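You operate a simulated robot arm through the tools that you are given. There is no shell and no other tool.

The job below is to be done with a simulated robot arm. You get a single attempt, and the scene is never put back.

TASK
Scrub the crust off the cold griddle plate, then lay the cover on.
Fine: wet the orange brush at the sponge dish and put it back; the round steel cover lies flat on the middle. Set down upright: orange scrubbing brush. What is to be rubbed or washed off counts as gone when no trace of it is left.

Only the result counts: the job must be done as asked and must still hold three seconds after the hand-in. Knocking over, shifting, dropping, spilling or breaking anything else fails it. Lids that push on must go on centred and level and be pressed home; caps that screw on are set level and turned clockwise until they are tight.

THE ROBOT
A 6-joint arm with a two-finger parallel gripper, fixed in place. Base frame: the origin is at the foot of the arm, x ahead of it, y to its left, z up; the work surface is at about z = 0.8. Readings come in m, rad, newtons and seconds.
With the tool pointing down near the work surface it reaches from about 0.24 to 0.64 m from the base axis. Its first joint turns from -1.152 to 1.152 rad. Payload 2.7 kg.
The tool frame sits at the grasp point between the pads (the TCP): z along the fingers, y along the line on which they close. The tips reach 0.023 m beyond it. The gripper opens to 0.094 m. The fingers are 0.038 m wide and 0.01 m thick; the gripper's body (0.054 by 0.096 m) begins 0.039 m behind the TCP.
Orientation is that of the tool frame in the base frame, as a unit quaternion [x, y, z, w]. With the fingers straight down and closing along the base's y, the tool's x points along the base's -x, its y along +y and its z along -z.

THE INTERFACE
- The arm moves only by the tool apply_moves. Its argument "series" is a list of rows, each a list of 7 numbers: the shift along the base's x, y, z in units of 150 mm (1.0 is 150 mm), then the turn, a rotation vector about the base's x, y, z in units of 180 degrees (1.0 is 180 degrees), then the gripper command, from -1 (fully open) to 1 (shut), values between in proportion. In form: [[tx, ty, tz, wx, wy, wz, fingers], ...]. A call has 1 to 20 rows; each row is the pose to reach, as a shift and turn from the pose commanded when the call began. A call with a number of a shift or a turn outside -1 to 1 is refused whole. Each row takes 0.2 s and may step no farther than 0.05 m and 0.15 rad from the row before; otherwise, or with a gripper value out of range, the whole call is refused. Where a pose cannot be reached the arm comes as near as it can. A force on the tool above 40 N (or 10 N above the force at the start of the call, whichever is more), or a blocked arm, ends the call early, and 0.2 s more pass. Each finger travels about 0.045 m/s and halts on what it meets, pressing with about 40 N; the grip force reading is that of the motor and also rises with nothing between the fingers. The clock runs only during rows and for 0.2 s after the last one: add rows that repeat a pose to give the fingers time. It gives the time, the measured TCP pose, the force on the tool (base axes), the opening and the grip force at its end, in the units of the frame above (readings bear some noise), with the torque about the TCP (base axes, N m) and any sound that the robot's microphone picked up.
- Cameras (640 x 400 px; columns grow to the right, rows downward): "scene" is fixed at [0.0693, -0.4235, 1.4129]; the picture's right is [0.85, -0.53, 0.00], its down [-0.25, -0.39, -0.89] and it looks along [0.47, 0.75, -0.46] (base axes); focal length 343 px, centre (320, 200). "wrist" rides on the gripper at [0.086, 0.016, -0.075] in the tool frame; the picture's right is [-0.18, 0.98, 0.00], its down [-0.58, -0.11, -0.81] and it looks along [-0.79, -0.15, 0.59] (tool axes); focal length 243 px, centre (320, 200). There is no depth. A picture from a camera that has moved, and an enlarged one, comes with that camera's place and axes in the base frame and with its lens.
- grab_frame(camera): a new picture of that camera. It takes no simulated time.
- zoom(camera, box): a new picture of the part [left, top, right, bottom] of that camera's present view, enlarged. It takes no simulated time.
- sign_off(): hands the job in; it is judged then, once.

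Nothing tells you positions but the pictures and the camera data. Unless the task says otherwise, let go and move clear before handing in.

The tools are called by a JSON object that holds its "fn" and its "kwargs". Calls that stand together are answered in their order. apply_moves: Moves the arm, as the interface text tells. Its arguments: {"type":"object","properties":{"series":{"type":"array","items":{"type":"array","items":{"type":"number"}}}},"required":["series"]} The other tools are called the same way: grab_frame (camera) takes a picture; zoom (camera, box) takes an enlarged picture of a part of a camera's view; sign_off () hands the job in.

At the start:

```text
t: 0.0
tcp_pos: [0.3622, 0.2426, 1.1349]
tcp_rot: [0.0, 1.0, 0.001, 0.001]
force: [-0.1, -0.9, -0.1]
ft_torque: [0.0, -0.04, 0.02]
width: 0.0941
grip_force: 0.0
```

scene: 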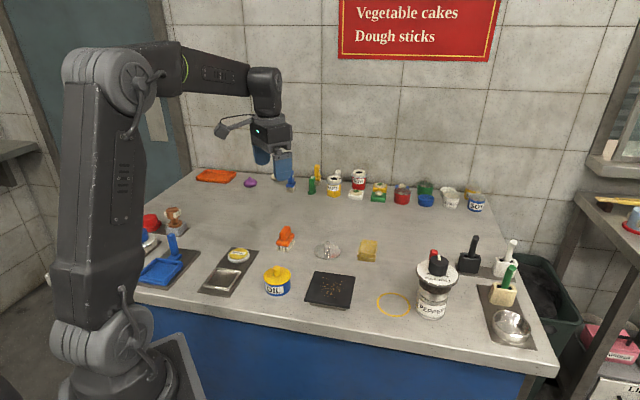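
wrist: 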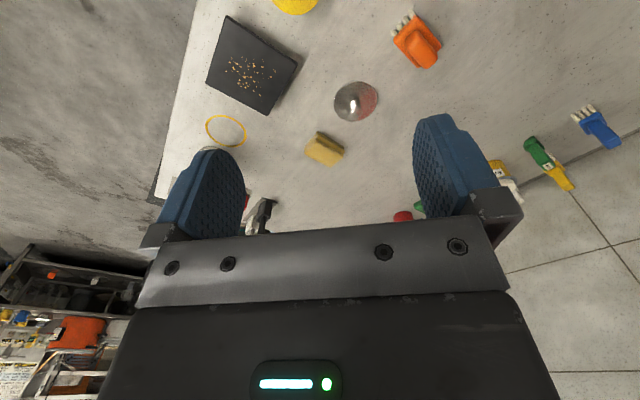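

I see a table with a dark griddle plate with crusty specks, an orange brush, a shiny round steel cover, a yellow sponge and various other items. First I'll look closer at the relevant objects.

{"fn": "zoom", "kwargs": {"camera": "scene", "box": [250, 210, 410, 320]}}

{"fn": "zoom", "kwargs": {"camera": "scene", "box": [130, 200, 290, 310]}}

{"fn": "zoom", "kwargs": {"camera": "scene", "box": [380, 220, 550, 350]}}

{"fn": "zoom", "kwargs": {"camera": "wrist", "box": [180, 0, 460, 180]}}

{"fn": "zoom", "kwargs": {"camera": "scene", "box": [180, 150, 340, 220]}}

{"fn": "zoom", "kwargs": {"camera": "scene", "box": [310, 160, 490, 220]}}

```text
3.64 times, centred on (330, 265) of scene
camera zoom: at [0.0693, -0.4235, 1.4129], right [0.85, -0.53, 0.0], down [-0.25, -0.39, -0.89], along [0.47, 0.75, -0.46], focal length 1249 px, centre (284, -36)
```

zoom: 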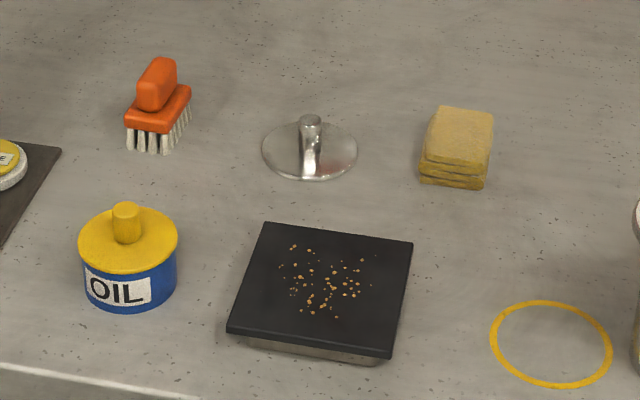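

```text
3.64 times, centred on (210, 255) of scene
camera zoom: at [0.0693, -0.4235, 1.4129], right [0.85, -0.53, 0.0], down [-0.25, -0.39, -0.89], along [0.47, 0.75, -0.46], focal length 1249 px, centre (720, 0)
```

zoom: 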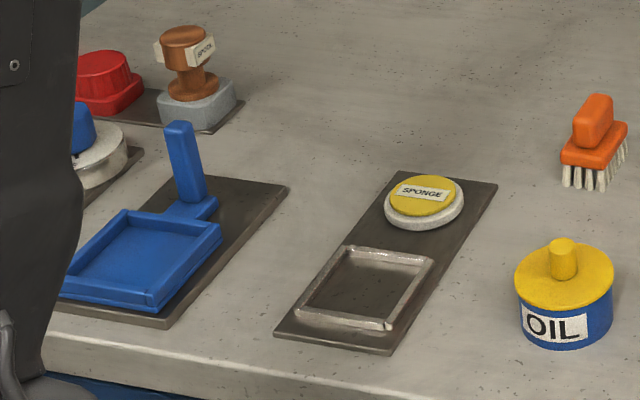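

```text
3.08 times, centred on (465, 285) of scene
camera zoom: at [0.0693, -0.4235, 1.4129], right [0.85, -0.53, 0.0], down [-0.25, -0.39, -0.89], along [0.47, 0.75, -0.46], focal length 1057 px, centre (-126, -62)
```

zoom: 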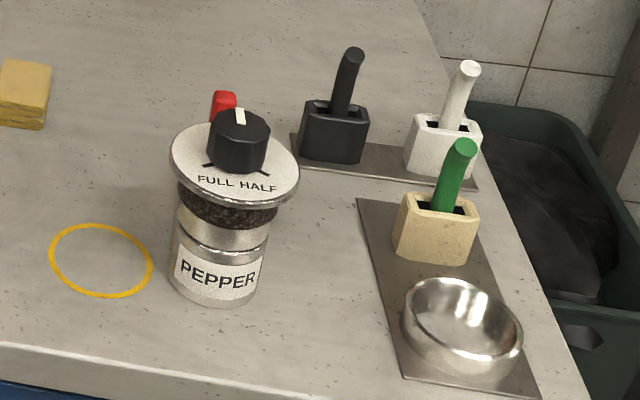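

```text
2.22 times, centred on (320, 90) of wrist
camera zoom: at [0.2748, 0.2591, 1.2082], right [0.18, 0.98, 0.0], down [0.58, -0.11, 0.81], along [0.79, -0.15, -0.59], focal length 539 px, centre (320, 444)
```

zoom: 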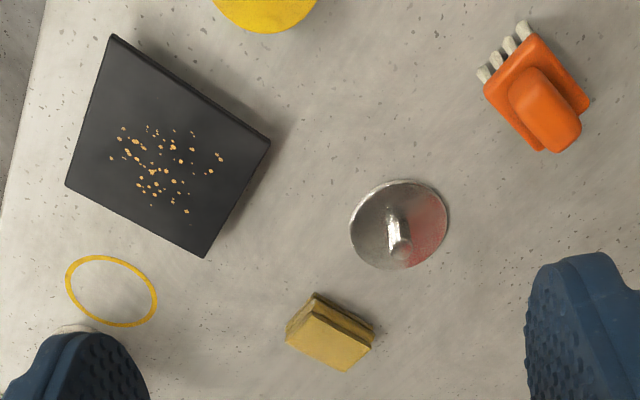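

```text
4.00 times, centred on (260, 185) of scene
camera zoom: at [0.0693, -0.4235, 1.4129], right [0.85, -0.53, 0.0], down [-0.25, -0.39, -0.89], along [0.47, 0.75, -0.46], focal length 1374 px, centre (560, 260)
```

zoom: 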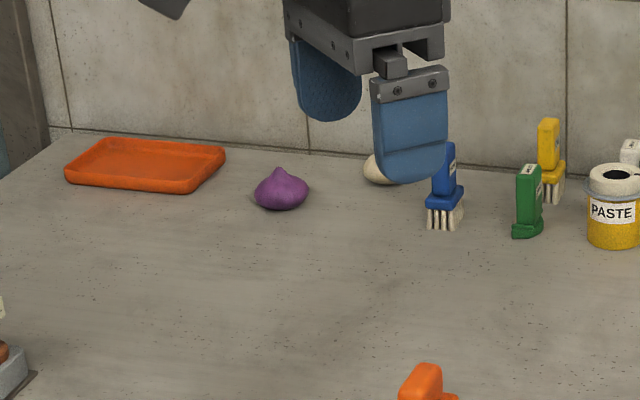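

```text
3.56 times, centred on (400, 190) of scene
camera zoom: at [0.0693, -0.4235, 1.4129], right [0.85, -0.53, 0.0], down [-0.25, -0.39, -0.89], along [0.47, 0.75, -0.46], focal length 1221 px, centre (36, 236)
```

zoom: 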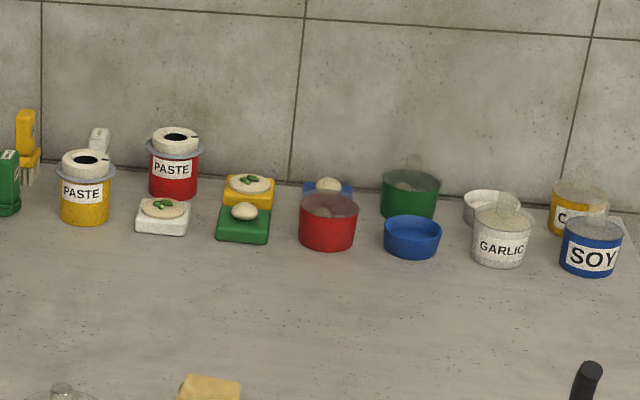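

The griddle sits around (0.43, 0.11), the orange brush around (0.43, 0.34), the steel cover around (0.53, 0.27), and a round dish labelled SPONGE around (0.30, 0.37). I'll move the wrist camera closer to the brush to measure it.

{"fn": "apply_moves", "kwargs": {"series": [[-0.05, 0.133, -0.225, 0, 0, 0, -1], [-0.1, 0.267, -0.45, 0, 0, 0, -1], [-0.15, 0.4, -0.675, 0, 0, 0, -1], [-0.2, 0.533, -0.9, 0, 0, 0, -1]]}}

{"fn": "grab_frame", "kwargs": {"camera": "wrist"}}

{"fn": "grab_frame", "kwargs": {"camera": "scene"}}

```text
t: 1.0
tcp_pos: [0.3328, 0.3235, 1.0012]
tcp_rot: [0.0, 1.0, 0.001, 0.001]
force: [-0.3, -0.1, -0.2]
ft_torque: [-0.01, 0.02, 0.03]
width: 0.0939
grip_force: 0.1
```

```text
taken
camera wrist: at [0.2454, 0.3392, 1.0745], right [0.18, 0.98, 0.0], down [0.58, -0.11, 0.81], along [0.79, -0.15, -0.59], focal length 243 px, centre (320, 200)
```

wrist: 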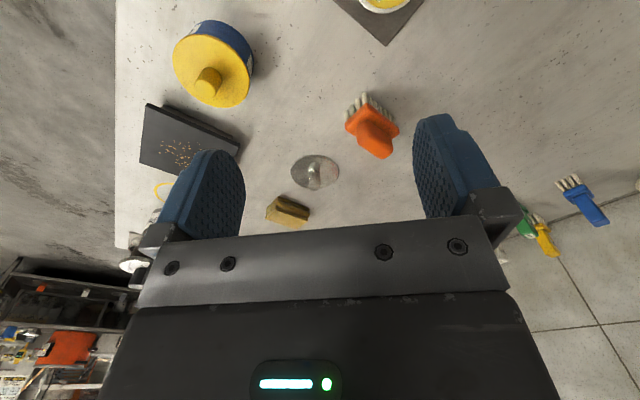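

```text
taken
```

scene: 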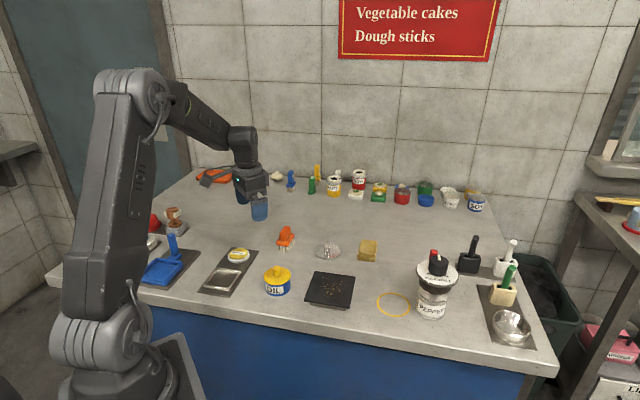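

The brush is now in view at wrist pixel (370,128) and the sponge dish at the top edge. I'll zoom in on the brush to find its shape and heading.

{"fn": "zoom", "kwargs": {"camera": "wrist", "box": [310, 70, 440, 180]}}

{"fn": "zoom", "kwargs": {"camera": "scene", "box": [260, 215, 310, 260]}}

{"fn": "zoom", "kwargs": {"camera": "scene", "box": [190, 235, 270, 300]}}

```text
3.64 times, centred on (375, 125) of wrist
camera zoom: at [0.2454, 0.3392, 1.0745], right [0.18, 0.98, 0.0], down [0.58, -0.11, 0.81], along [0.79, -0.15, -0.59], focal length 882 px, centre (120, 473)
```

zoom: 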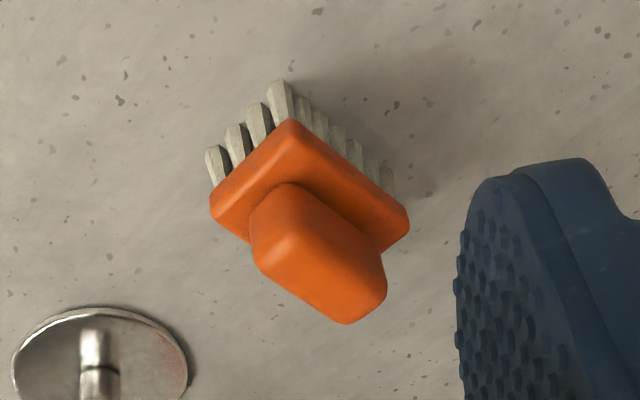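

```text
8.89 times, centred on (285, 238) of scene
camera zoom: at [0.0693, -0.4235, 1.4129], right [0.85, -0.53, 0.0], down [-0.25, -0.39, -0.89], along [0.47, 0.75, -0.46], focal length 3053 px, centre (631, -133)
```

zoom: 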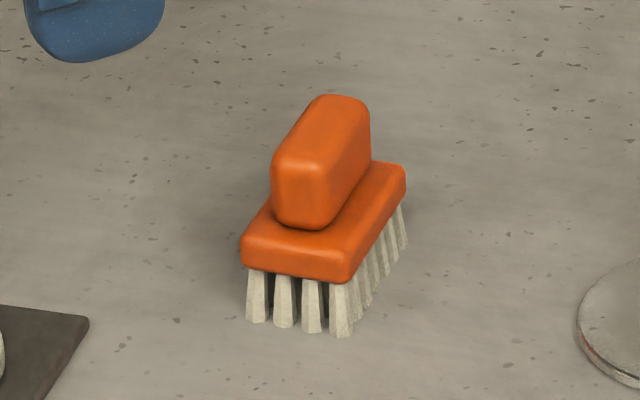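

```text
6.15 times, centred on (230, 268) of scene
camera zoom: at [0.0693, -0.4235, 1.4129], right [0.85, -0.53, 0.0], down [-0.25, -0.39, -0.89], along [0.47, 0.75, -0.46], focal length 2113 px, centre (874, -215)
```

zoom: 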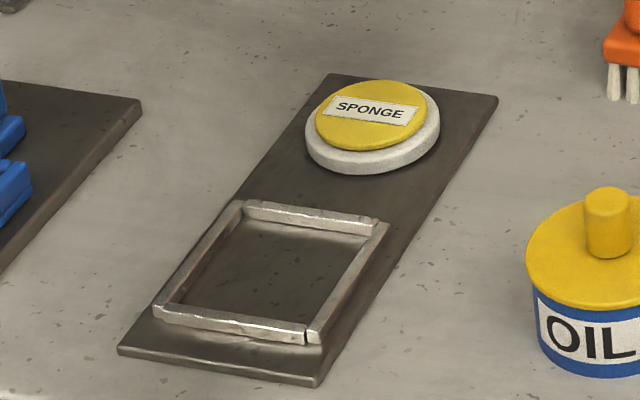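

The brush's handle is a block about 2 cm wide, centred near (0.441, 0.366), with its long axis about 41° from x and its top near z = 0.86. I'll rotate the gripper to match and hover above it for another look.

{"fn": "apply_moves", "kwargs": {"series": [[0.121, 0.047, -0.055, 0, 0, 0.038, -1], [0.242, 0.094, -0.11, 0, 0, 0.076, -1], [0.363, 0.141, -0.165, 0, 0, 0.114, -1], [0.484, 0.188, -0.22, 0, 0, 0.152, -1], [0.605, 0.235, -0.275, 0, 0, 0.19, -1], [0.727, 0.283, -0.333, 0, 0, 0.229, -1]]}}

{"fn": "grab_frame", "kwargs": {"camera": "wrist"}}

{"fn": "grab_frame", "kwargs": {"camera": "scene"}}

```text
t: 2.4
tcp_pos: [0.4418, 0.3675, 0.95]
tcp_rot: [-0.354, 0.935, 0.0, 0.001]
force: [0.6, -0.1, -1.3]
ft_torque: [0.02, -0.01, 0.01]
width: 0.0941
grip_force: 0.1
```

```text
taken
camera wrist: at [0.3647, 0.3207, 1.0231], right [-0.51, 0.86, 0.0], down [0.51, 0.3, 0.81], along [0.69, 0.41, -0.59], focal length 243 px, centre (320, 200)
```

wrist: 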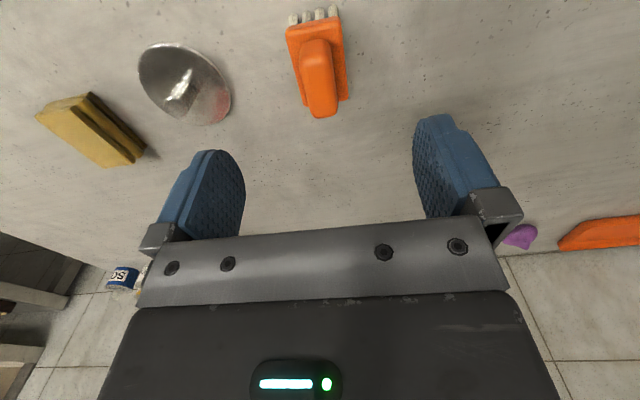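

```text
taken
```

scene: 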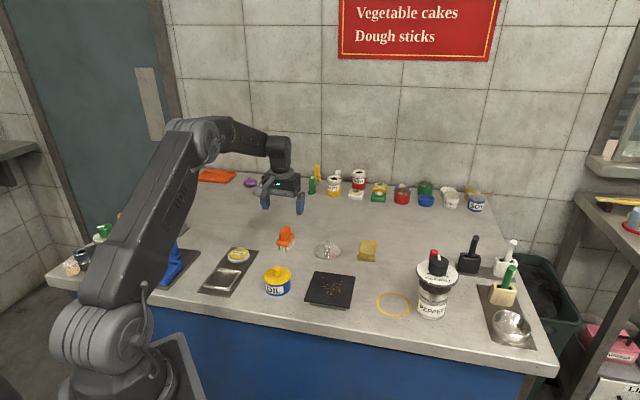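

The gripper is above the brush and roughly aligned. I'll zoom to check the alignment with the handle.

{"fn": "zoom", "kwargs": {"camera": "wrist", "box": [270, 0, 370, 125]}}

```text
3.20 times, centred on (320, 62) of wrist
camera zoom: at [0.3647, 0.3207, 1.0231], right [-0.51, 0.86, 0.0], down [0.51, 0.3, 0.81], along [0.69, 0.41, -0.59], focal length 776 px, centre (320, 640)
```

zoom: 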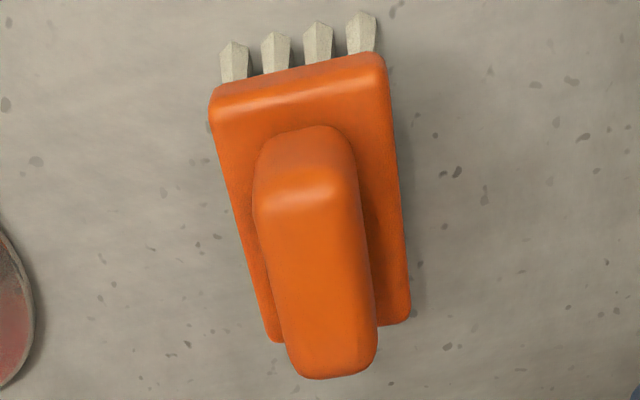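

The gripper lines up with the handle to within a millimetre. I'll descend so the tips stop just above the brush's base block.

{"fn": "apply_moves", "kwargs": {"series": [[0.005, 0.003, -0.2, 0, 0, 0, -1], [0.007, 0.003, -0.4, 0, 0, 0, -1], [0.007, 0.003, -0.593, 0, 0, 0, -1], [0.007, 0.003, -0.593, 0, 0, 0, -1]]}}

{"fn": "grab_frame", "kwargs": {"camera": "wrist"}}

{"fn": "zoom", "kwargs": {"camera": "scene", "box": [255, 200, 320, 260]}}

```text
t: 3.4
tcp_pos: [0.4413, 0.3649, 0.8611]
tcp_rot: [-0.353, 0.936, 0.001, 0.001]
force: [-0.3, -1.0, 0.3]
ft_torque: [0.0, 0.02, 0.0]
width: 0.0941
grip_force: 0.0
```

```text
taken
camera wrist: at [0.3652, 0.3205, 0.9342], right [-0.51, 0.86, 0.0], down [0.51, 0.3, 0.81], along [0.69, 0.41, -0.59], focal length 243 px, centre (320, 200)
```

wrist: 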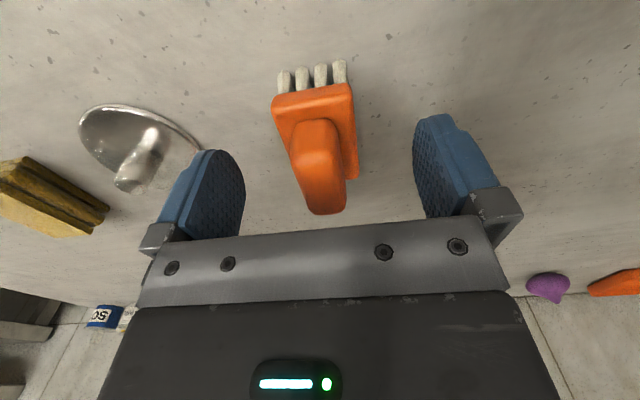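

```text
6.67 times, centred on (288, 230) of scene
camera zoom: at [0.0693, -0.4235, 1.4129], right [0.85, -0.53, 0.0], down [-0.25, -0.39, -0.89], along [0.47, 0.75, -0.46], focal length 2289 px, centre (537, 0)
```

zoom: 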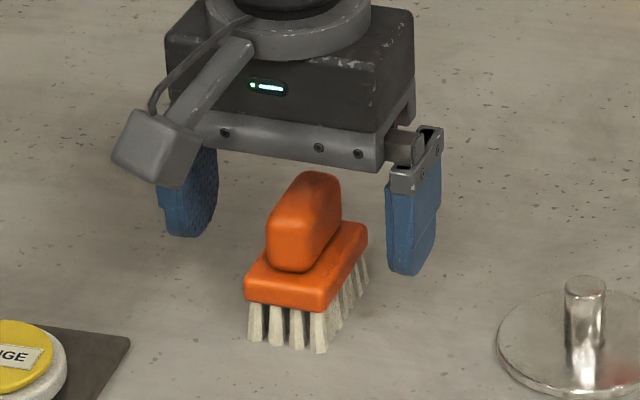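

The fingers straddle the handle at the right height. I'll shift a few millimetres along the handle and close.

{"fn": "apply_moves", "kwargs": {"series": [[0.018, 0.016, 0, 0, 0, 0, -1], [0.018, 0.016, 0, 0, 0, 0, 1], [0.018, 0.016, 0, 0, 0, 0, 1], [0.018, 0.016, 0, 0, 0, 0, 1], [0.018, 0.016, 0, 0, 0, 0, 1], [0.018, 0.016, 0, 0, 0, 0, 1], [0.018, 0.016, 0, 0, 0, 0, 1], [0.018, 0.016, 0, 0, 0, 0, 1], [0.018, 0.016, 0, 0, 0, 0, 1]]}}

{"fn": "grab_frame", "kwargs": {"camera": "wrist"}}

{"fn": "zoom", "kwargs": {"camera": "scene", "box": [255, 200, 320, 260]}}

```text
t: 5.4
tcp_pos: [0.4431, 0.3669, 0.8607]
tcp_rot: [-0.353, 0.936, 0.0, 0.0]
force: [-0.1, 1.0, -0.6]
ft_torque: [-0.02, 0.02, 0.03]
width: 0.0214
grip_force: 39.8
```

```text
taken
camera wrist: at [0.3678, 0.3225, 0.9345], right [-0.51, 0.86, 0.0], down [0.51, 0.3, 0.81], along [0.69, 0.41, -0.59], focal length 243 px, centre (320, 200)
```

wrist: 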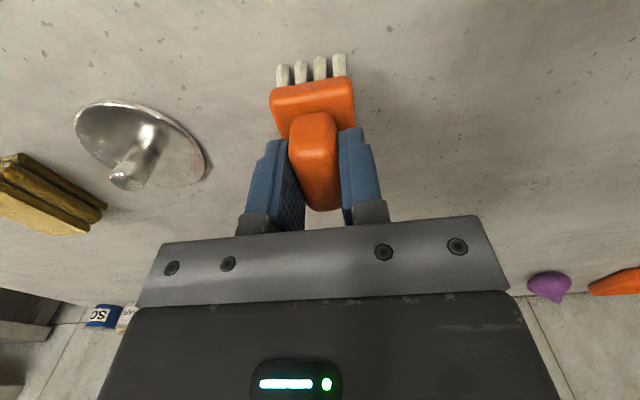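

```text
6.67 times, centred on (288, 230) of scene
camera zoom: at [0.0693, -0.4235, 1.4129], right [0.85, -0.53, 0.0], down [-0.25, -0.39, -0.89], along [0.47, 0.75, -0.46], focal length 2289 px, centre (537, 0)
```

zoom: 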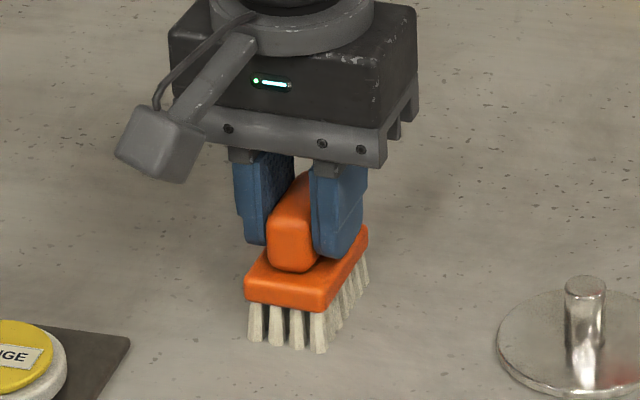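

The brush is held firmly (2.1 cm wide grip). I'll lift it, carry it above the yellow sponge dish at about (0.296, 0.378) and check before pressing down.

{"fn": "apply_moves", "kwargs": {"series": [[0, 0, 0.15, 0, 0, 0, 1], [0, 0, 0.35, 0, 0, 0, 1], [0, 0, 0.533, 0, 0, 0, 1], [-0.245, 0.018, 0.533, 0, 0, 0, 1], [-0.49, 0.036, 0.533, 0, 0, 0, 1], [-0.735, 0.054, 0.533, 0, 0, 0, 1], [-0.98, 0.071, 0.533, 0, 0, 0, 1], [-0.98, 0.071, 0.533, 0, 0, 0, 1]]}}

{"fn": "grab_frame", "kwargs": {"camera": "wrist"}}

{"fn": "grab_frame", "kwargs": {"camera": "scene"}}

{"fn": "zoom", "kwargs": {"camera": "scene", "box": [190, 180, 310, 300]}}

```text
t: 7.2
tcp_pos: [0.2968, 0.3809, 0.9391]
tcp_rot: [-0.351, 0.936, 0.0, 0.0]
force: [-0.2, -0.2, -1.5]
ft_torque: [0.0, 0.0, 0.0]
width: 0.0211
grip_force: 40.5
```

```text
taken
camera wrist: at [0.2212, 0.336, 1.0135], right [-0.51, 0.86, 0.0], down [0.51, 0.3, 0.81], along [0.69, 0.41, -0.59], focal length 243 px, centre (320, 200)
```

wrist: 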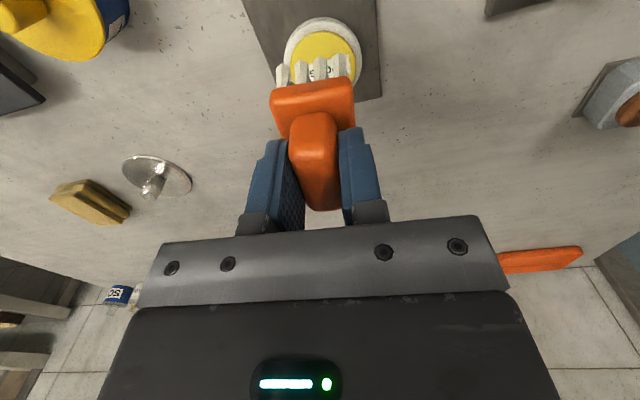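

```text
taken
```

scene: 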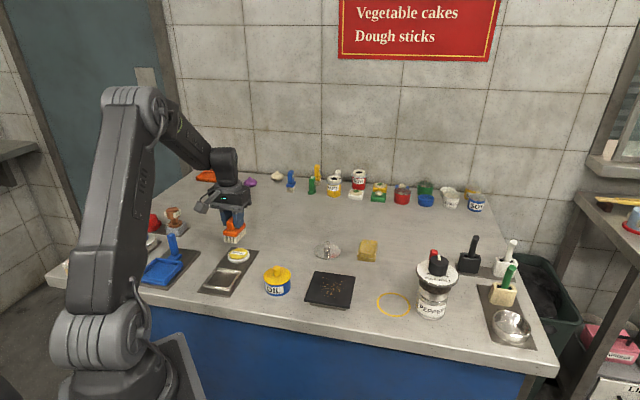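

```text
3.33 times, centred on (250, 240) of scene
camera zoom: at [0.0693, -0.4235, 1.4129], right [0.85, -0.53, 0.0], down [-0.25, -0.39, -0.89], along [0.47, 0.75, -0.46], focal length 1145 px, centre (553, 67)
```

zoom: 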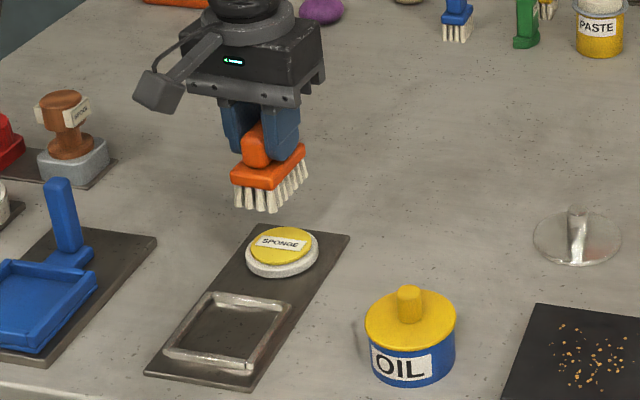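

The brush is held over the sponge dish, nearly centred. I'll go down to just above the expected sponge height (about z = 0.82) and then press in small steps.

{"fn": "apply_moves", "kwargs": {"series": [[-0.01, 0, -0.15, 0, 0, 0, 1], [-0.02, 0, -0.3, 0, 0, 0, 1], [-0.02, 0, -0.36, 0, 0, 0, 1]]}}

{"fn": "zoom", "kwargs": {"camera": "scene", "box": [200, 200, 280, 290]}}

```text
t: 8.0
tcp_pos: [0.2944, 0.3776, 0.8875]
tcp_rot: [-0.353, 0.936, 0.0, 0.0]
force: [-0.5, 0.7, -0.4]
ft_torque: [0.04, 0.0, -0.04]
width: 0.0214
grip_force: 39.0
```

```text
4.44 times, centred on (240, 245) of scene
camera zoom: at [0.0693, -0.4235, 1.4129], right [0.85, -0.53, 0.0], down [-0.25, -0.39, -0.89], along [0.47, 0.75, -0.46], focal length 1526 px, centre (676, 0)
```

zoom: 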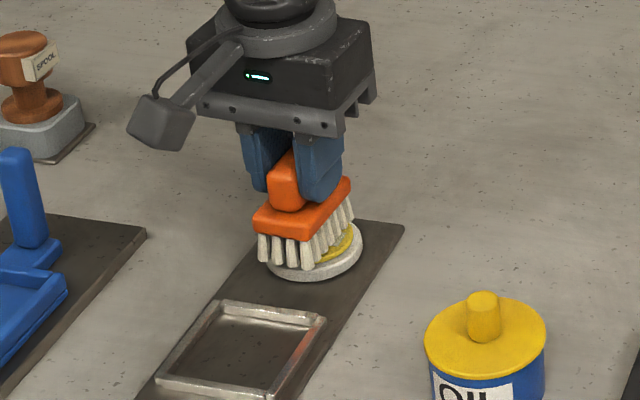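

The bristles are just above the sponge with no contact force yet. I'll lower by a few millimetres.

{"fn": "apply_moves", "kwargs": {"series": [[0, 0, -0.013, 0, 0, 0, 1], [0, 0, -0.027, 0, 0, 0, 1]]}}

```text
t: 8.6
tcp_pos: [0.2953, 0.3794, 0.8823]
tcp_rot: [-0.353, 0.936, 0.0, 0.001]
force: [-0.3, -0.3, 0.0]
ft_torque: [-0.05, -0.03, 0.0]
width: 0.0214
grip_force: 40.3
```

{"fn": "apply_moves", "kwargs": {"series": [[0, 0, -0.013, 0, 0, 0, 1], [0, 0, -0.02, 0, 0, 0, 1]]}}

{"fn": "zoom", "kwargs": {"camera": "scene", "box": [215, 220, 275, 280]}}

```text
t: 9.2
tcp_pos: [0.2954, 0.3784, 0.8816]
tcp_rot: [-0.353, 0.936, 0.002, 0.002]
force: [-5.9, -3.6, 18.8]
ft_torque: [-0.41, 0.46, -0.05]
width: 0.0216
grip_force: 40.3
```

```text
6.67 times, centred on (245, 250) of scene
camera zoom: at [0.069, -0.4238, 1.4128], right [0.85, -0.53, 0.0], down [-0.25, -0.39, -0.89], along [0.47, 0.75, -0.46], focal length 2289 px, centre (820, -133)
```

zoom: 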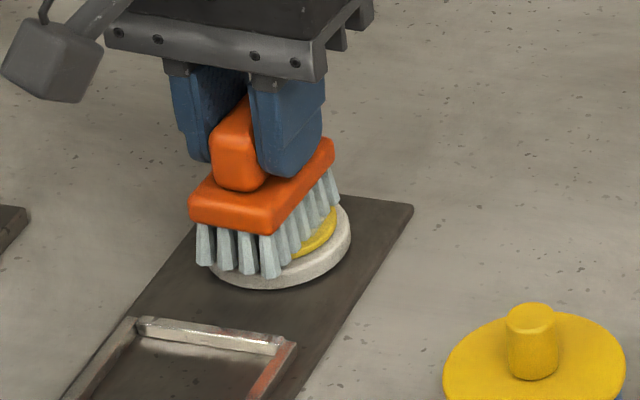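

The bristles visibly changed colour when touching the sponge, so the brush is wet. I'll lift and carry it toward the griddle plate, centred around (0.441, 0.117).

{"fn": "apply_moves", "kwargs": {"series": [[0, 0, 0.2, 0, 0, 0, 1], [0, 0, 0.467, 0, 0, 0, 1], [0, 0, 0.733, 0, 0, 0, 1], [0.12, -0.22, 0.733, 0, 0, 0, 1], [0.245, -0.435, 0.733, 0, 0, 0, 1], [0.37, -0.65, 0.733, 0, 0, 0, 1], [0.49, -0.87, 0.733, 0, 0, 0, 1]]}}

{"fn": "grab_frame", "kwargs": {"camera": "scene"}}

{"fn": "grab_frame", "kwargs": {"camera": "wrist"}}

{"fn": "zoom", "kwargs": {"camera": "scene", "box": [190, 200, 310, 300]}}

```text
t: 10.8
tcp_pos: [0.3684, 0.2482, 0.9876]
tcp_rot: [-0.352, 0.936, 0.0, 0.001]
force: [0.0, 0.2, -0.6]
ft_torque: [0.0, -0.03, 0.0]
width: 0.0214
grip_force: 40.1
```

```text
taken
```

scene: 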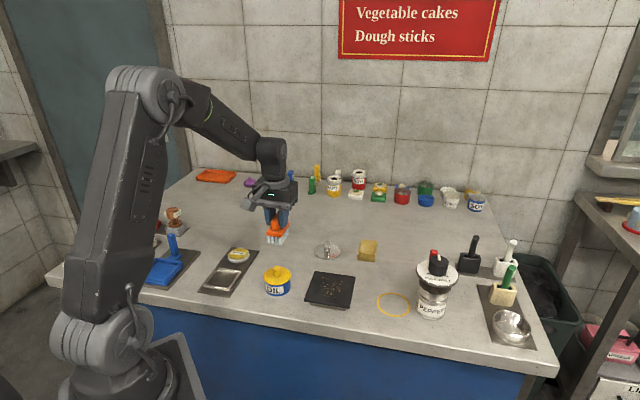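

```text
taken
camera wrist: at [0.2923, 0.2032, 1.0617], right [-0.51, 0.86, 0.0], down [0.51, 0.3, 0.81], along [0.69, 0.41, -0.59], focal length 243 px, centre (320, 200)
```

wrist: 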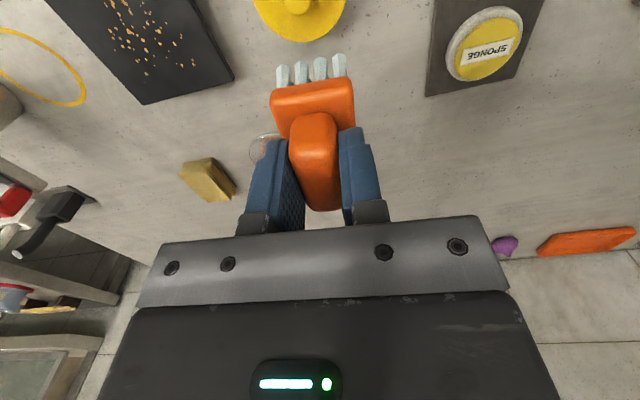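

```text
4.00 times, centred on (250, 250) of scene
camera zoom: at [0.0693, -0.4234, 1.4129], right [0.85, -0.53, 0.0], down [-0.25, -0.39, -0.89], along [0.47, 0.75, -0.46], focal length 1374 px, centre (600, 0)
```

zoom: 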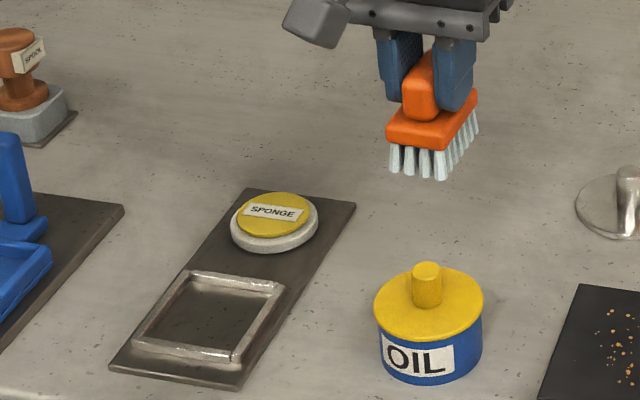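

The griddle's top corners measure out to a centre of about (0.4415, 0.116), roughly 11 cm square at 45°. I'll move above the centre and descend to just over its surface.

{"fn": "apply_moves", "kwargs": {"series": [[0.125, -0.22, 0, 0, 0, 0, 1], [0.25, -0.44, 0, 0, 0, 0, 1], [0.375, -0.66, 0, 0, 0, 0, 1], [0.5, -0.877, 0, 0, 0, 0, 1], [0.5, -0.877, -0.25, 0, 0, 0, 1], [0.5, -0.877, -0.5, 0, 0, 0, 1], [0.5, -0.877, -0.633, 0, 0, 0, 1]]}}

{"fn": "zoom", "kwargs": {"camera": "scene", "box": [280, 220, 380, 320]}}

{"fn": "grab_frame", "kwargs": {"camera": "wrist"}}

```text
t: 12.4
tcp_pos: [0.4431, 0.116, 0.8956]
tcp_rot: [-0.353, 0.936, 0.001, 0.001]
force: [0.2, -0.7, -1.2]
ft_torque: [-0.02, -0.01, 0.02]
width: 0.0213
grip_force: 39.9
```

```text
4.00 times, centred on (330, 270) of scene
camera zoom: at [0.0693, -0.4235, 1.4129], right [0.85, -0.53, 0.0], down [-0.25, -0.39, -0.89], along [0.47, 0.75, -0.46], focal length 1374 px, centre (280, -80)
```

zoom: 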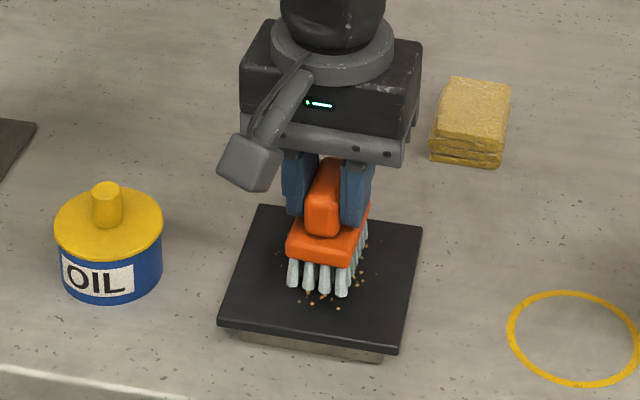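

```text
taken
camera wrist: at [0.3677, 0.071, 0.9697], right [-0.51, 0.86, 0.0], down [0.51, 0.3, 0.81], along [0.69, 0.41, -0.59], focal length 243 px, centre (320, 200)
```

wrist: 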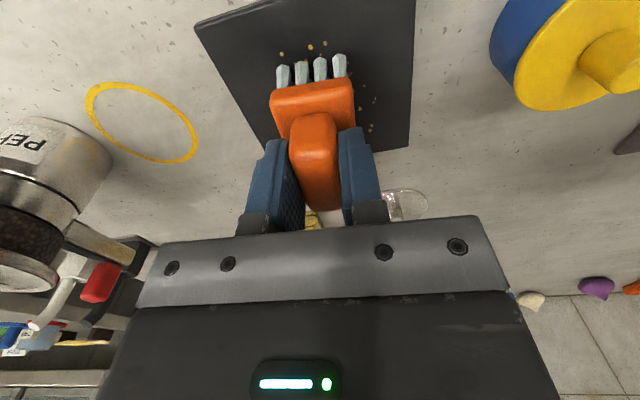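

The brush is over the plate's centre and the crust shows around it. I'll lower until there is light contact.

{"fn": "apply_moves", "kwargs": {"series": [[0, 0, -0.03, 0, 0, 0, 1], [0, 0, -0.053, 0, 0, 0, 1]]}}

```text
t: 13.0
tcp_pos: [0.4439, 0.1158, 0.8892]
tcp_rot: [-0.353, 0.936, 0.0, 0.001]
force: [-4.8, 0.6, 14.9]
ft_torque: [-0.16, 0.52, -0.07]
width: 0.0215
grip_force: 39.6
```

Contact at about 15 N. I'll ease off slightly and make a first set of gentle strokes along the diagonal, watching for plate movement.

{"fn": "apply_moves", "kwargs": {"series": [[0, 0, 0.005, 0, 0, 0, 1], [0.071, -0.071, 0.005, 0, 0, 0, 1], [0.141, -0.141, 0.005, 0, 0, 0, 1], [0.071, -0.071, 0.005, 0, 0, 0, 1], [0, 0, 0.005, 0, 0, 0, 1], [-0.071, 0.071, 0.005, 0, 0, 0, 1], [-0.141, 0.141, 0.005, 0, 0, 0, 1], [-0.071, 0.071, 0.005, 0, 0, 0, 1], [0, 0, 0.005, 0, 0, 0, 1]]}}

{"fn": "zoom", "kwargs": {"camera": "scene", "box": [280, 220, 380, 320]}}

{"fn": "grab_frame", "kwargs": {"camera": "wrist"}}

```text
t: 15.0
tcp_pos: [0.444, 0.1177, 0.888]
tcp_rot: [-0.352, 0.936, 0.0, 0.001]
force: [-8.6, 7.8, 30.3]
ft_torque: [0.18, 0.27, 0.02]
width: 0.0214
grip_force: 40.0
```

```text
4.00 times, centred on (330, 270) of scene
camera zoom: at [0.0686, -0.4234, 1.4129], right [0.85, -0.53, 0.0], down [-0.25, -0.39, -0.89], along [0.47, 0.75, -0.46], focal length 1374 px, centre (280, -80)
```

zoom: 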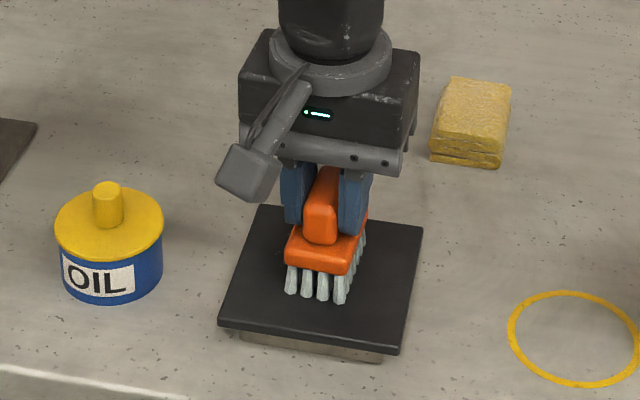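

```text
taken
camera wrist: at [0.3676, 0.073, 0.9619], right [-0.51, 0.86, 0.0], down [0.51, 0.3, 0.81], along [0.69, 0.41, -0.59], focal length 243 px, centre (320, 200)
```

wrist: 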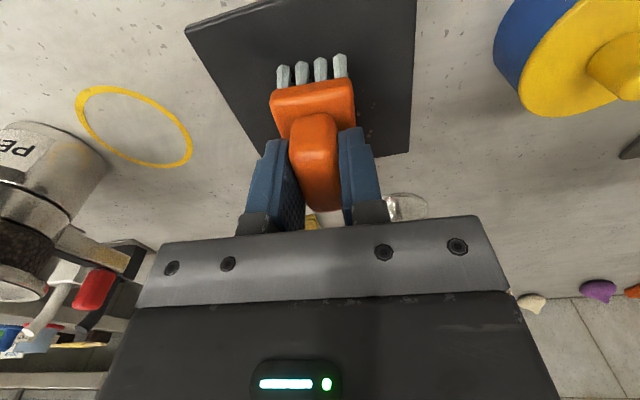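

Most of the crust vanished with the first strokes and the plate has not moved. I'll reduce the pressure and sweep the rest of the crust area, then lift to look.

{"fn": "apply_moves", "kwargs": {"series": [[0, 0, 0.012, 0, 0, 0, 1], [0.085, 0.085, 0.012, 0, 0, 0, 1], [0.156, 0.014, 0.012, 0, 0, 0, 1], [0.236, -0.066, 0.012, 0, 0, 0, 1], [0.156, 0.014, 0.012, 0, 0, 0, 1], [0.085, 0.085, 0.012, 0, 0, 0, 1], [0.014, 0.156, 0.012, 0, 0, 0, 1], [-0.066, 0.236, 0.012, 0, 0, 0, 1], [-0.151, 0.151, 0.012, 0, 0, 0, 1], [-0.236, 0.066, 0.012, 0, 0, 0, 1], [-0.156, -0.014, 0.012, 0, 0, 0, 1], [-0.085, -0.085, 0.012, 0, 0, 0, 1], [-0.014, -0.156, 0.012, 0, 0, 0, 1], [0.066, -0.236, 0.012, 0, 0, 0, 1], [0.151, -0.151, 0.012, 0, 0, 0, 1], [0.071, -0.071, 0.012, 0, 0, 0, 1], [0, 0, 0.012, 0, 0, 0, 1]]}}

{"fn": "zoom", "kwargs": {"camera": "scene", "box": [280, 220, 380, 320]}}

```text
t: 18.6
tcp_pos: [0.4428, 0.1162, 0.8881]
tcp_rot: [-0.352, 0.936, 0.0, 0.001]
force: [-0.3, -0.1, -0.2]
ft_torque: [0.0, 0.01, 0.03]
width: 0.0218
grip_force: 40.3
```

```text
4.00 times, centred on (330, 270) of scene
camera zoom: at [0.0693, -0.4235, 1.4129], right [0.85, -0.53, 0.0], down [-0.25, -0.39, -0.89], along [0.47, 0.75, -0.46], focal length 1374 px, centre (280, -80)
```

zoom: 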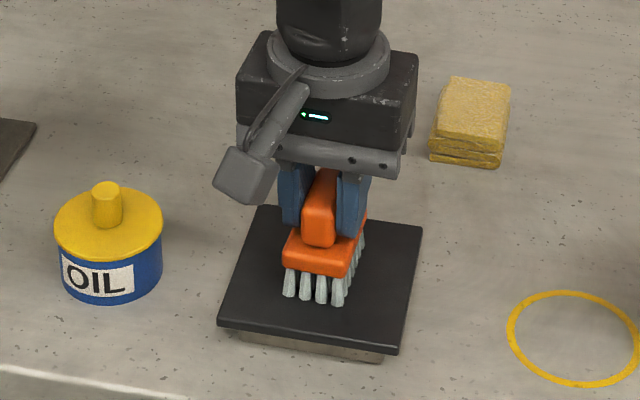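

No contact force at this slightly raised height. I'll lift the brush and move it aside to see what crust is left.

{"fn": "apply_moves", "kwargs": {"series": [[0, 0, 0.2, 0, 0, 0, 1], [0, 0, 0.45, 0, 0, 0, 1], [0, 0.2, 0.6, 0, 0, 0, 1], [0, 0.5, 0.6, 0, 0, 0, 1]]}}

{"fn": "zoom", "kwargs": {"camera": "scene", "box": [295, 260, 365, 320]}}

{"fn": "grab_frame", "kwargs": {"camera": "wrist"}}

```text
t: 19.6
tcp_pos: [0.4427, 0.1903, 0.9758]
tcp_rot: [-0.352, 0.936, 0.0, 0.0]
force: [-0.7, -0.4, -0.7]
ft_torque: [-0.01, -0.02, 0.03]
width: 0.0217
grip_force: 39.6
```

```text
6.67 times, centred on (330, 290) of scene
camera zoom: at [0.0692, -0.4235, 1.4129], right [0.85, -0.53, 0.0], down [-0.25, -0.39, -0.89], along [0.47, 0.75, -0.46], focal length 2289 px, centre (253, -400)
```

zoom: 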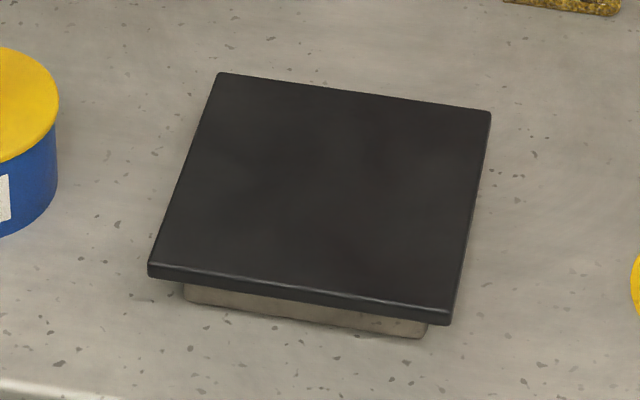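

```text
taken
camera wrist: at [0.3654, 0.1465, 1.0508], right [-0.51, 0.86, 0.0], down [0.51, 0.3, 0.81], along [0.69, 0.41, -0.59], focal length 243 px, centre (320, 200)
```

wrist: 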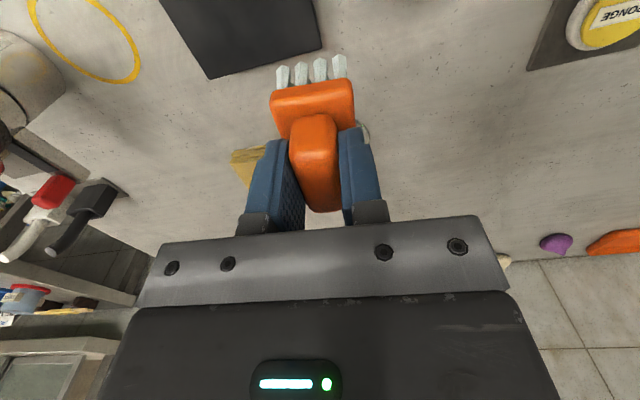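

The plate looks clean. I'll zoom in tightly to check for faint traces.

{"fn": "zoom", "kwargs": {"camera": "scene", "box": [312, 270, 352, 295]}}

{"fn": "zoom", "kwargs": {"camera": "scene", "box": [302, 280, 352, 312]}}

{"fn": "zoom", "kwargs": {"camera": "wrist", "box": [150, 0, 330, 90]}}

```text
16.00 times, centred on (332, 282) of scene
camera zoom: at [0.0692, -0.4235, 1.4129], right [0.85, -0.53, 0.0], down [-0.25, -0.39, -0.89], along [0.47, 0.75, -0.46], focal length 5495 px, centre (128, -1120)
```

zoom: 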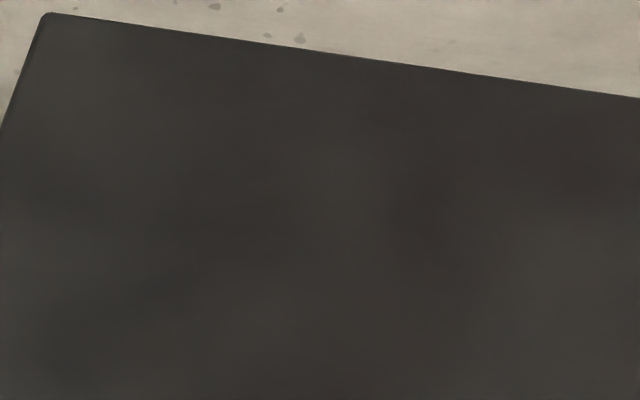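

```text
12.50 times, centred on (327, 296) of scene
camera zoom: at [0.0692, -0.4235, 1.4129], right [0.85, -0.53, 0.0], down [-0.25, -0.39, -0.89], along [0.47, 0.75, -0.46], focal length 4293 px, centre (232, -1000)
```

zoom: 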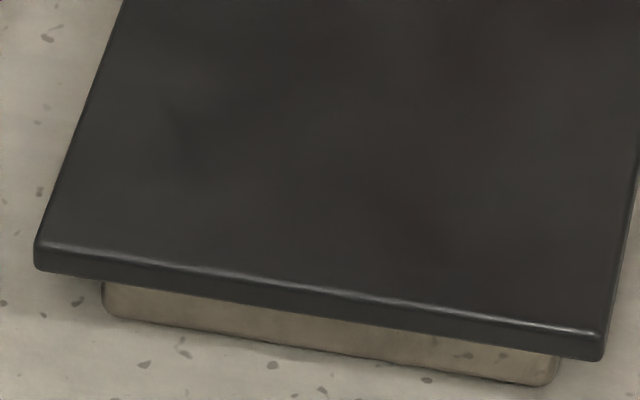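

```text
3.56 times, centred on (240, 45) of wrist
camera zoom: at [0.3654, 0.1465, 1.0508], right [-0.51, 0.86, 0.0], down [0.51, 0.3, 0.81], along [0.69, 0.41, -0.59], focal length 863 px, centre (604, 751)
```

zoom: 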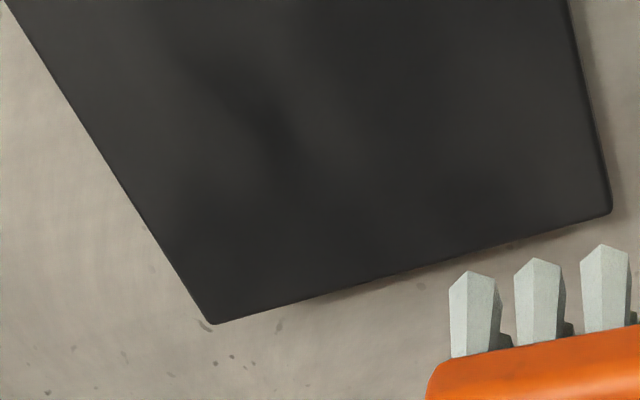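

No trace of crust remains even in close zoom, and the plate has not shifted. Next I'll carry the brush back to its original spot at about (0.443, 0.367).

{"fn": "apply_moves", "kwargs": {"series": [[0.003, 0.29, 0, 0, 0, 0, 1], [0.006, 0.58, 0, 0, 0, 0, 1], [0.008, 0.87, 0, 0, 0, 0, 1], [0.01, 1.0, 0, 0, 0, 0, 1]]}}

{"fn": "apply_moves", "kwargs": {"series": [[0, 0.176, 0, 0, 0, 0, 1], [0, 0.176, -0.25, 0, 0, 0, 1], [0, 0.176, -0.5, 0, 0, 0, 1], [0, 0.176, -0.75, 0, 0, 0, 1], [0, 0.176, -0.75, 0, 0, 0, 1]]}}

{"fn": "zoom", "kwargs": {"camera": "scene", "box": [255, 200, 320, 260]}}

{"fn": "grab_frame", "kwargs": {"camera": "wrist"}}

```text
t: 20.6
tcp_pos: [0.4449, 0.345, 0.9803]
tcp_rot: [-0.352, 0.936, 0.0, 0.001]
force: [-0.1, -0.3, -0.8]
ft_torque: [0.02, 0.02, -0.02]
width: 0.0214
grip_force: 39.6
```

```text
t: 21.8
tcp_pos: [0.4445, 0.368, 0.868]
tcp_rot: [-0.352, 0.936, 0.001, 0.001]
force: [0.1, 0.2, -1.4]
ft_torque: [0.01, -0.02, -0.03]
width: 0.0214
grip_force: 39.9
```

```text
6.67 times, centred on (288, 230) of scene
camera zoom: at [0.0693, -0.4235, 1.4129], right [0.85, -0.53, 0.0], down [-0.25, -0.39, -0.89], along [0.47, 0.75, -0.46], focal length 2289 px, centre (537, 0)
```

zoom: 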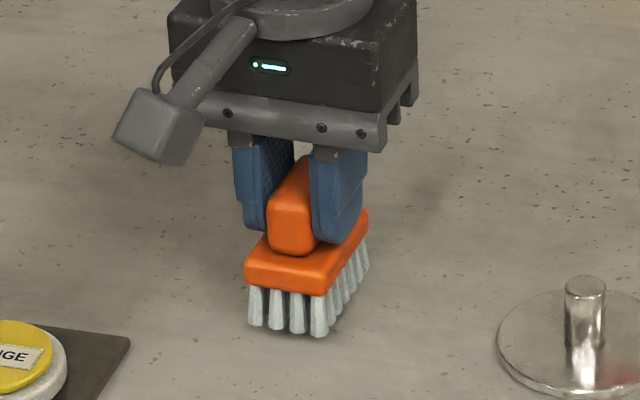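

```text
taken
camera wrist: at [0.3684, 0.3233, 0.9417], right [-0.51, 0.86, 0.0], down [0.51, 0.3, 0.81], along [0.69, 0.41, -0.59], focal length 243 px, centre (320, 200)
```

wrist: 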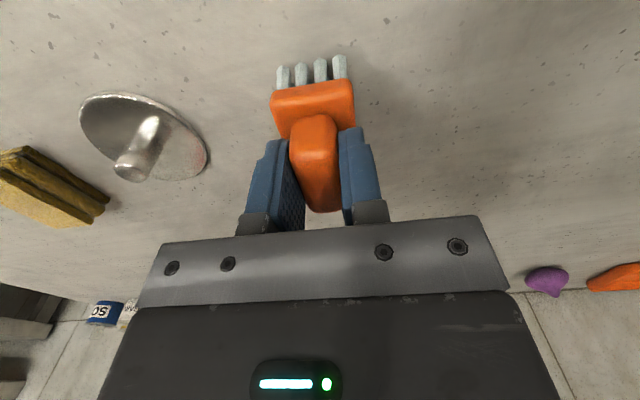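

The brush is right above its original spot. I'll lower in small steps until I feel the table.

{"fn": "apply_moves", "kwargs": {"series": [[-0.004, -0.004, -0.015, 0, 0, 0, 1], [-0.004, -0.004, -0.03, 0, 0, 0, 1], [-0.004, -0.004, -0.036, 0, 0, 0, 1]]}}

```text
t: 22.6
tcp_pos: [0.4441, 0.368, 0.8617]
tcp_rot: [-0.353, 0.936, -0.001, -0.001]
force: [-0.3, 0.2, -1.1]
ft_torque: [0.0, -0.04, 0.0]
width: 0.0214
grip_force: 40.2
```

{"fn": "apply_moves", "kwargs": {"series": [[0, 0, -0.005, 0, 0, 0, 1], [0, 0, -0.005, 0, 0, 0, 1]]}}

```text
t: 23.2
tcp_pos: [0.4436, 0.3675, 0.8608]
tcp_rot: [-0.353, 0.936, 0.0, 0.0]
force: [0.2, 0.9, -1.4]
ft_torque: [0.03, 0.02, 0.0]
width: 0.0214
grip_force: 40.2
```

{"fn": "apply_moves", "kwargs": {"series": [[0, 0, -0.004, 0, 0, 0, 1], [0, 0, -0.004, 0, 0, 0, 1]]}}

{"fn": "zoom", "kwargs": {"camera": "scene", "box": [265, 220, 310, 260]}}

```text
t: 23.8
tcp_pos: [0.4438, 0.3674, 0.8603]
tcp_rot: [-0.353, 0.936, 0.0, 0.001]
force: [-0.5, -1.1, 1.0]
ft_torque: [0.0, -0.02, 0.04]
width: 0.0215
grip_force: 39.9
```

```text
10.00 times, centred on (288, 240) of scene
camera zoom: at [0.0692, -0.4235, 1.4129], right [0.85, -0.53, 0.0], down [-0.25, -0.39, -0.89], along [0.47, 0.75, -0.46], focal length 3434 px, centre (645, -200)
```

zoom: 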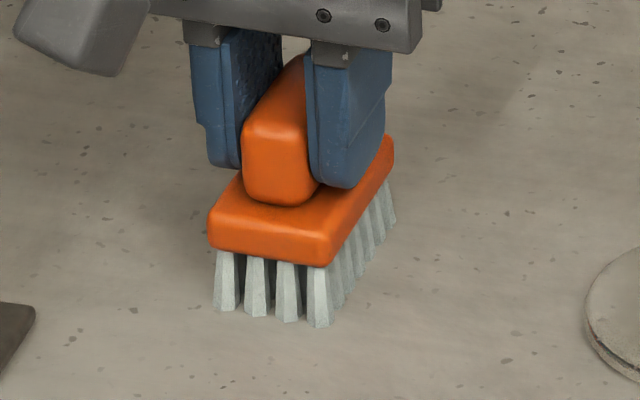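

{"fn": "apply_moves", "kwargs": {"series": [[0, 0, -0.003, 0, 0, 0, 1], [0, 0, -0.003, 0, 0, 0, 1]]}}

```text
t: 24.4
tcp_pos: [0.4449, 0.3687, 0.8605]
tcp_rot: [-0.352, 0.936, 0.0, 0.002]
force: [-1.2, -4.0, 13.6]
ft_torque: [-0.24, 0.16, -0.02]
width: 0.0217
grip_force: 39.2
```

The bristles are on the table (contact force felt). I'll ease the pressure, open the fingers, and rise straight up.

{"fn": "apply_moves", "kwargs": {"series": [[0, 0, 0.003, 0, 0, 0, 1], [0, 0, 0.003, 0, 0, 0, 0.3], [0, 0, 0.003, 0, 0, 0, 0], [0, 0, 0.003, 0, 0, 0, -0.5], [0, 0, 0.003, 0, 0, 0, -1], [0, 0, 0.003, 0, 0, 0, -1], [0, 0, 0.003, 0, 0, 0, -1]]}}

{"fn": "apply_moves", "kwargs": {"series": [[0, 0, 0.15, 0, 0, 0, -1], [0, 0, 0.4, 0, 0, 0, -1], [0, 0, 0.7, 0, 0, 0, -1]]}}

{"fn": "zoom", "kwargs": {"camera": "scene", "box": [255, 200, 320, 260]}}

{"fn": "grab_frame", "kwargs": {"camera": "wrist"}}

```text
t: 26.0
tcp_pos: [0.4443, 0.3675, 0.86]
tcp_rot: [-0.352, 0.936, 0.0, 0.001]
force: [0.3, 0.3, 1.4]
ft_torque: [0.0, 0.01, 0.02]
width: 0.0938
grip_force: 0.0
```

```text
t: 26.8
tcp_pos: [0.4446, 0.3666, 0.963]
tcp_rot: [-0.352, 0.936, 0.0, 0.0]
force: [-0.2, -0.9, 0.0]
ft_torque: [0.01, -0.02, -0.01]
width: 0.094
grip_force: 0.0
```

```text
6.67 times, centred on (288, 230) of scene
camera zoom: at [0.0693, -0.4235, 1.4129], right [0.85, -0.53, 0.0], down [-0.25, -0.39, -0.89], along [0.47, 0.75, -0.46], focal length 2289 px, centre (537, 0)
```

zoom: 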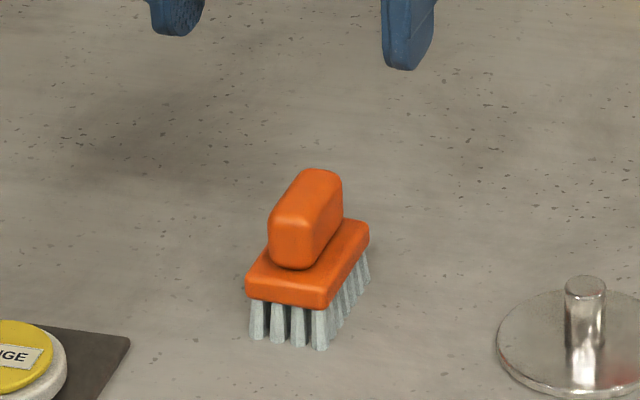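

```text
taken
camera wrist: at [0.3671, 0.3213, 1.0372], right [-0.51, 0.86, 0.0], down [0.51, 0.3, 0.81], along [0.69, 0.41, -0.59], focal length 243 px, centre (320, 200)
```

wrist: 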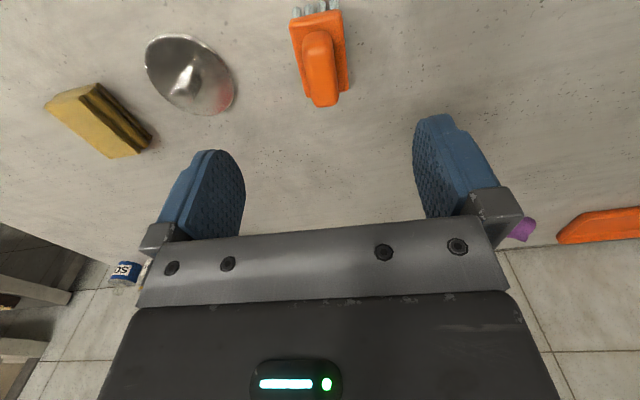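

The brush stands upright at its original place. Now for the steel cover; I'll zoom in on it.

{"fn": "zoom", "kwargs": {"camera": "wrist", "box": [130, 20, 250, 130]}}

{"fn": "zoom", "kwargs": {"camera": "scene", "box": [305, 230, 350, 268]}}

```text
3.64 times, centred on (190, 75) of wrist
camera zoom: at [0.3671, 0.3213, 1.0372], right [-0.51, 0.86, 0.0], down [0.51, 0.3, 0.81], along [0.69, 0.41, -0.59], focal length 882 px, centre (793, 654)
```

zoom: 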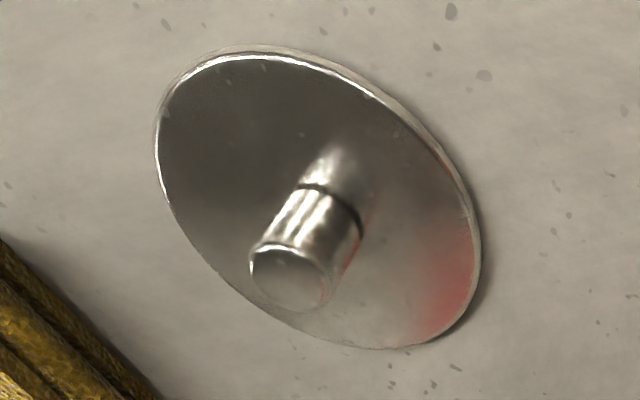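

```text
10.53 times, centred on (328, 249) of scene
camera zoom: at [0.0693, -0.4235, 1.4129], right [0.85, -0.53, 0.0], down [-0.25, -0.39, -0.89], along [0.47, 0.75, -0.46], focal length 3615 px, centre (241, -316)
```

zoom: 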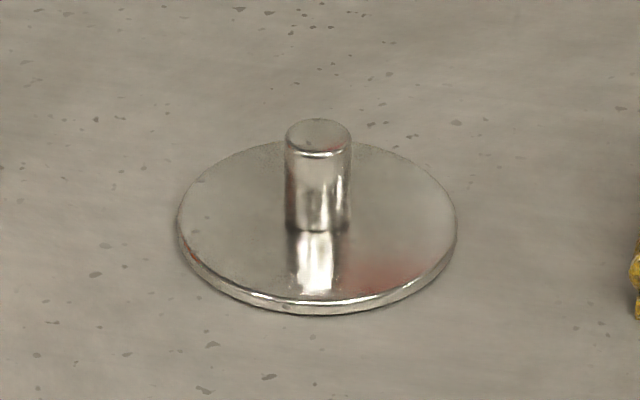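

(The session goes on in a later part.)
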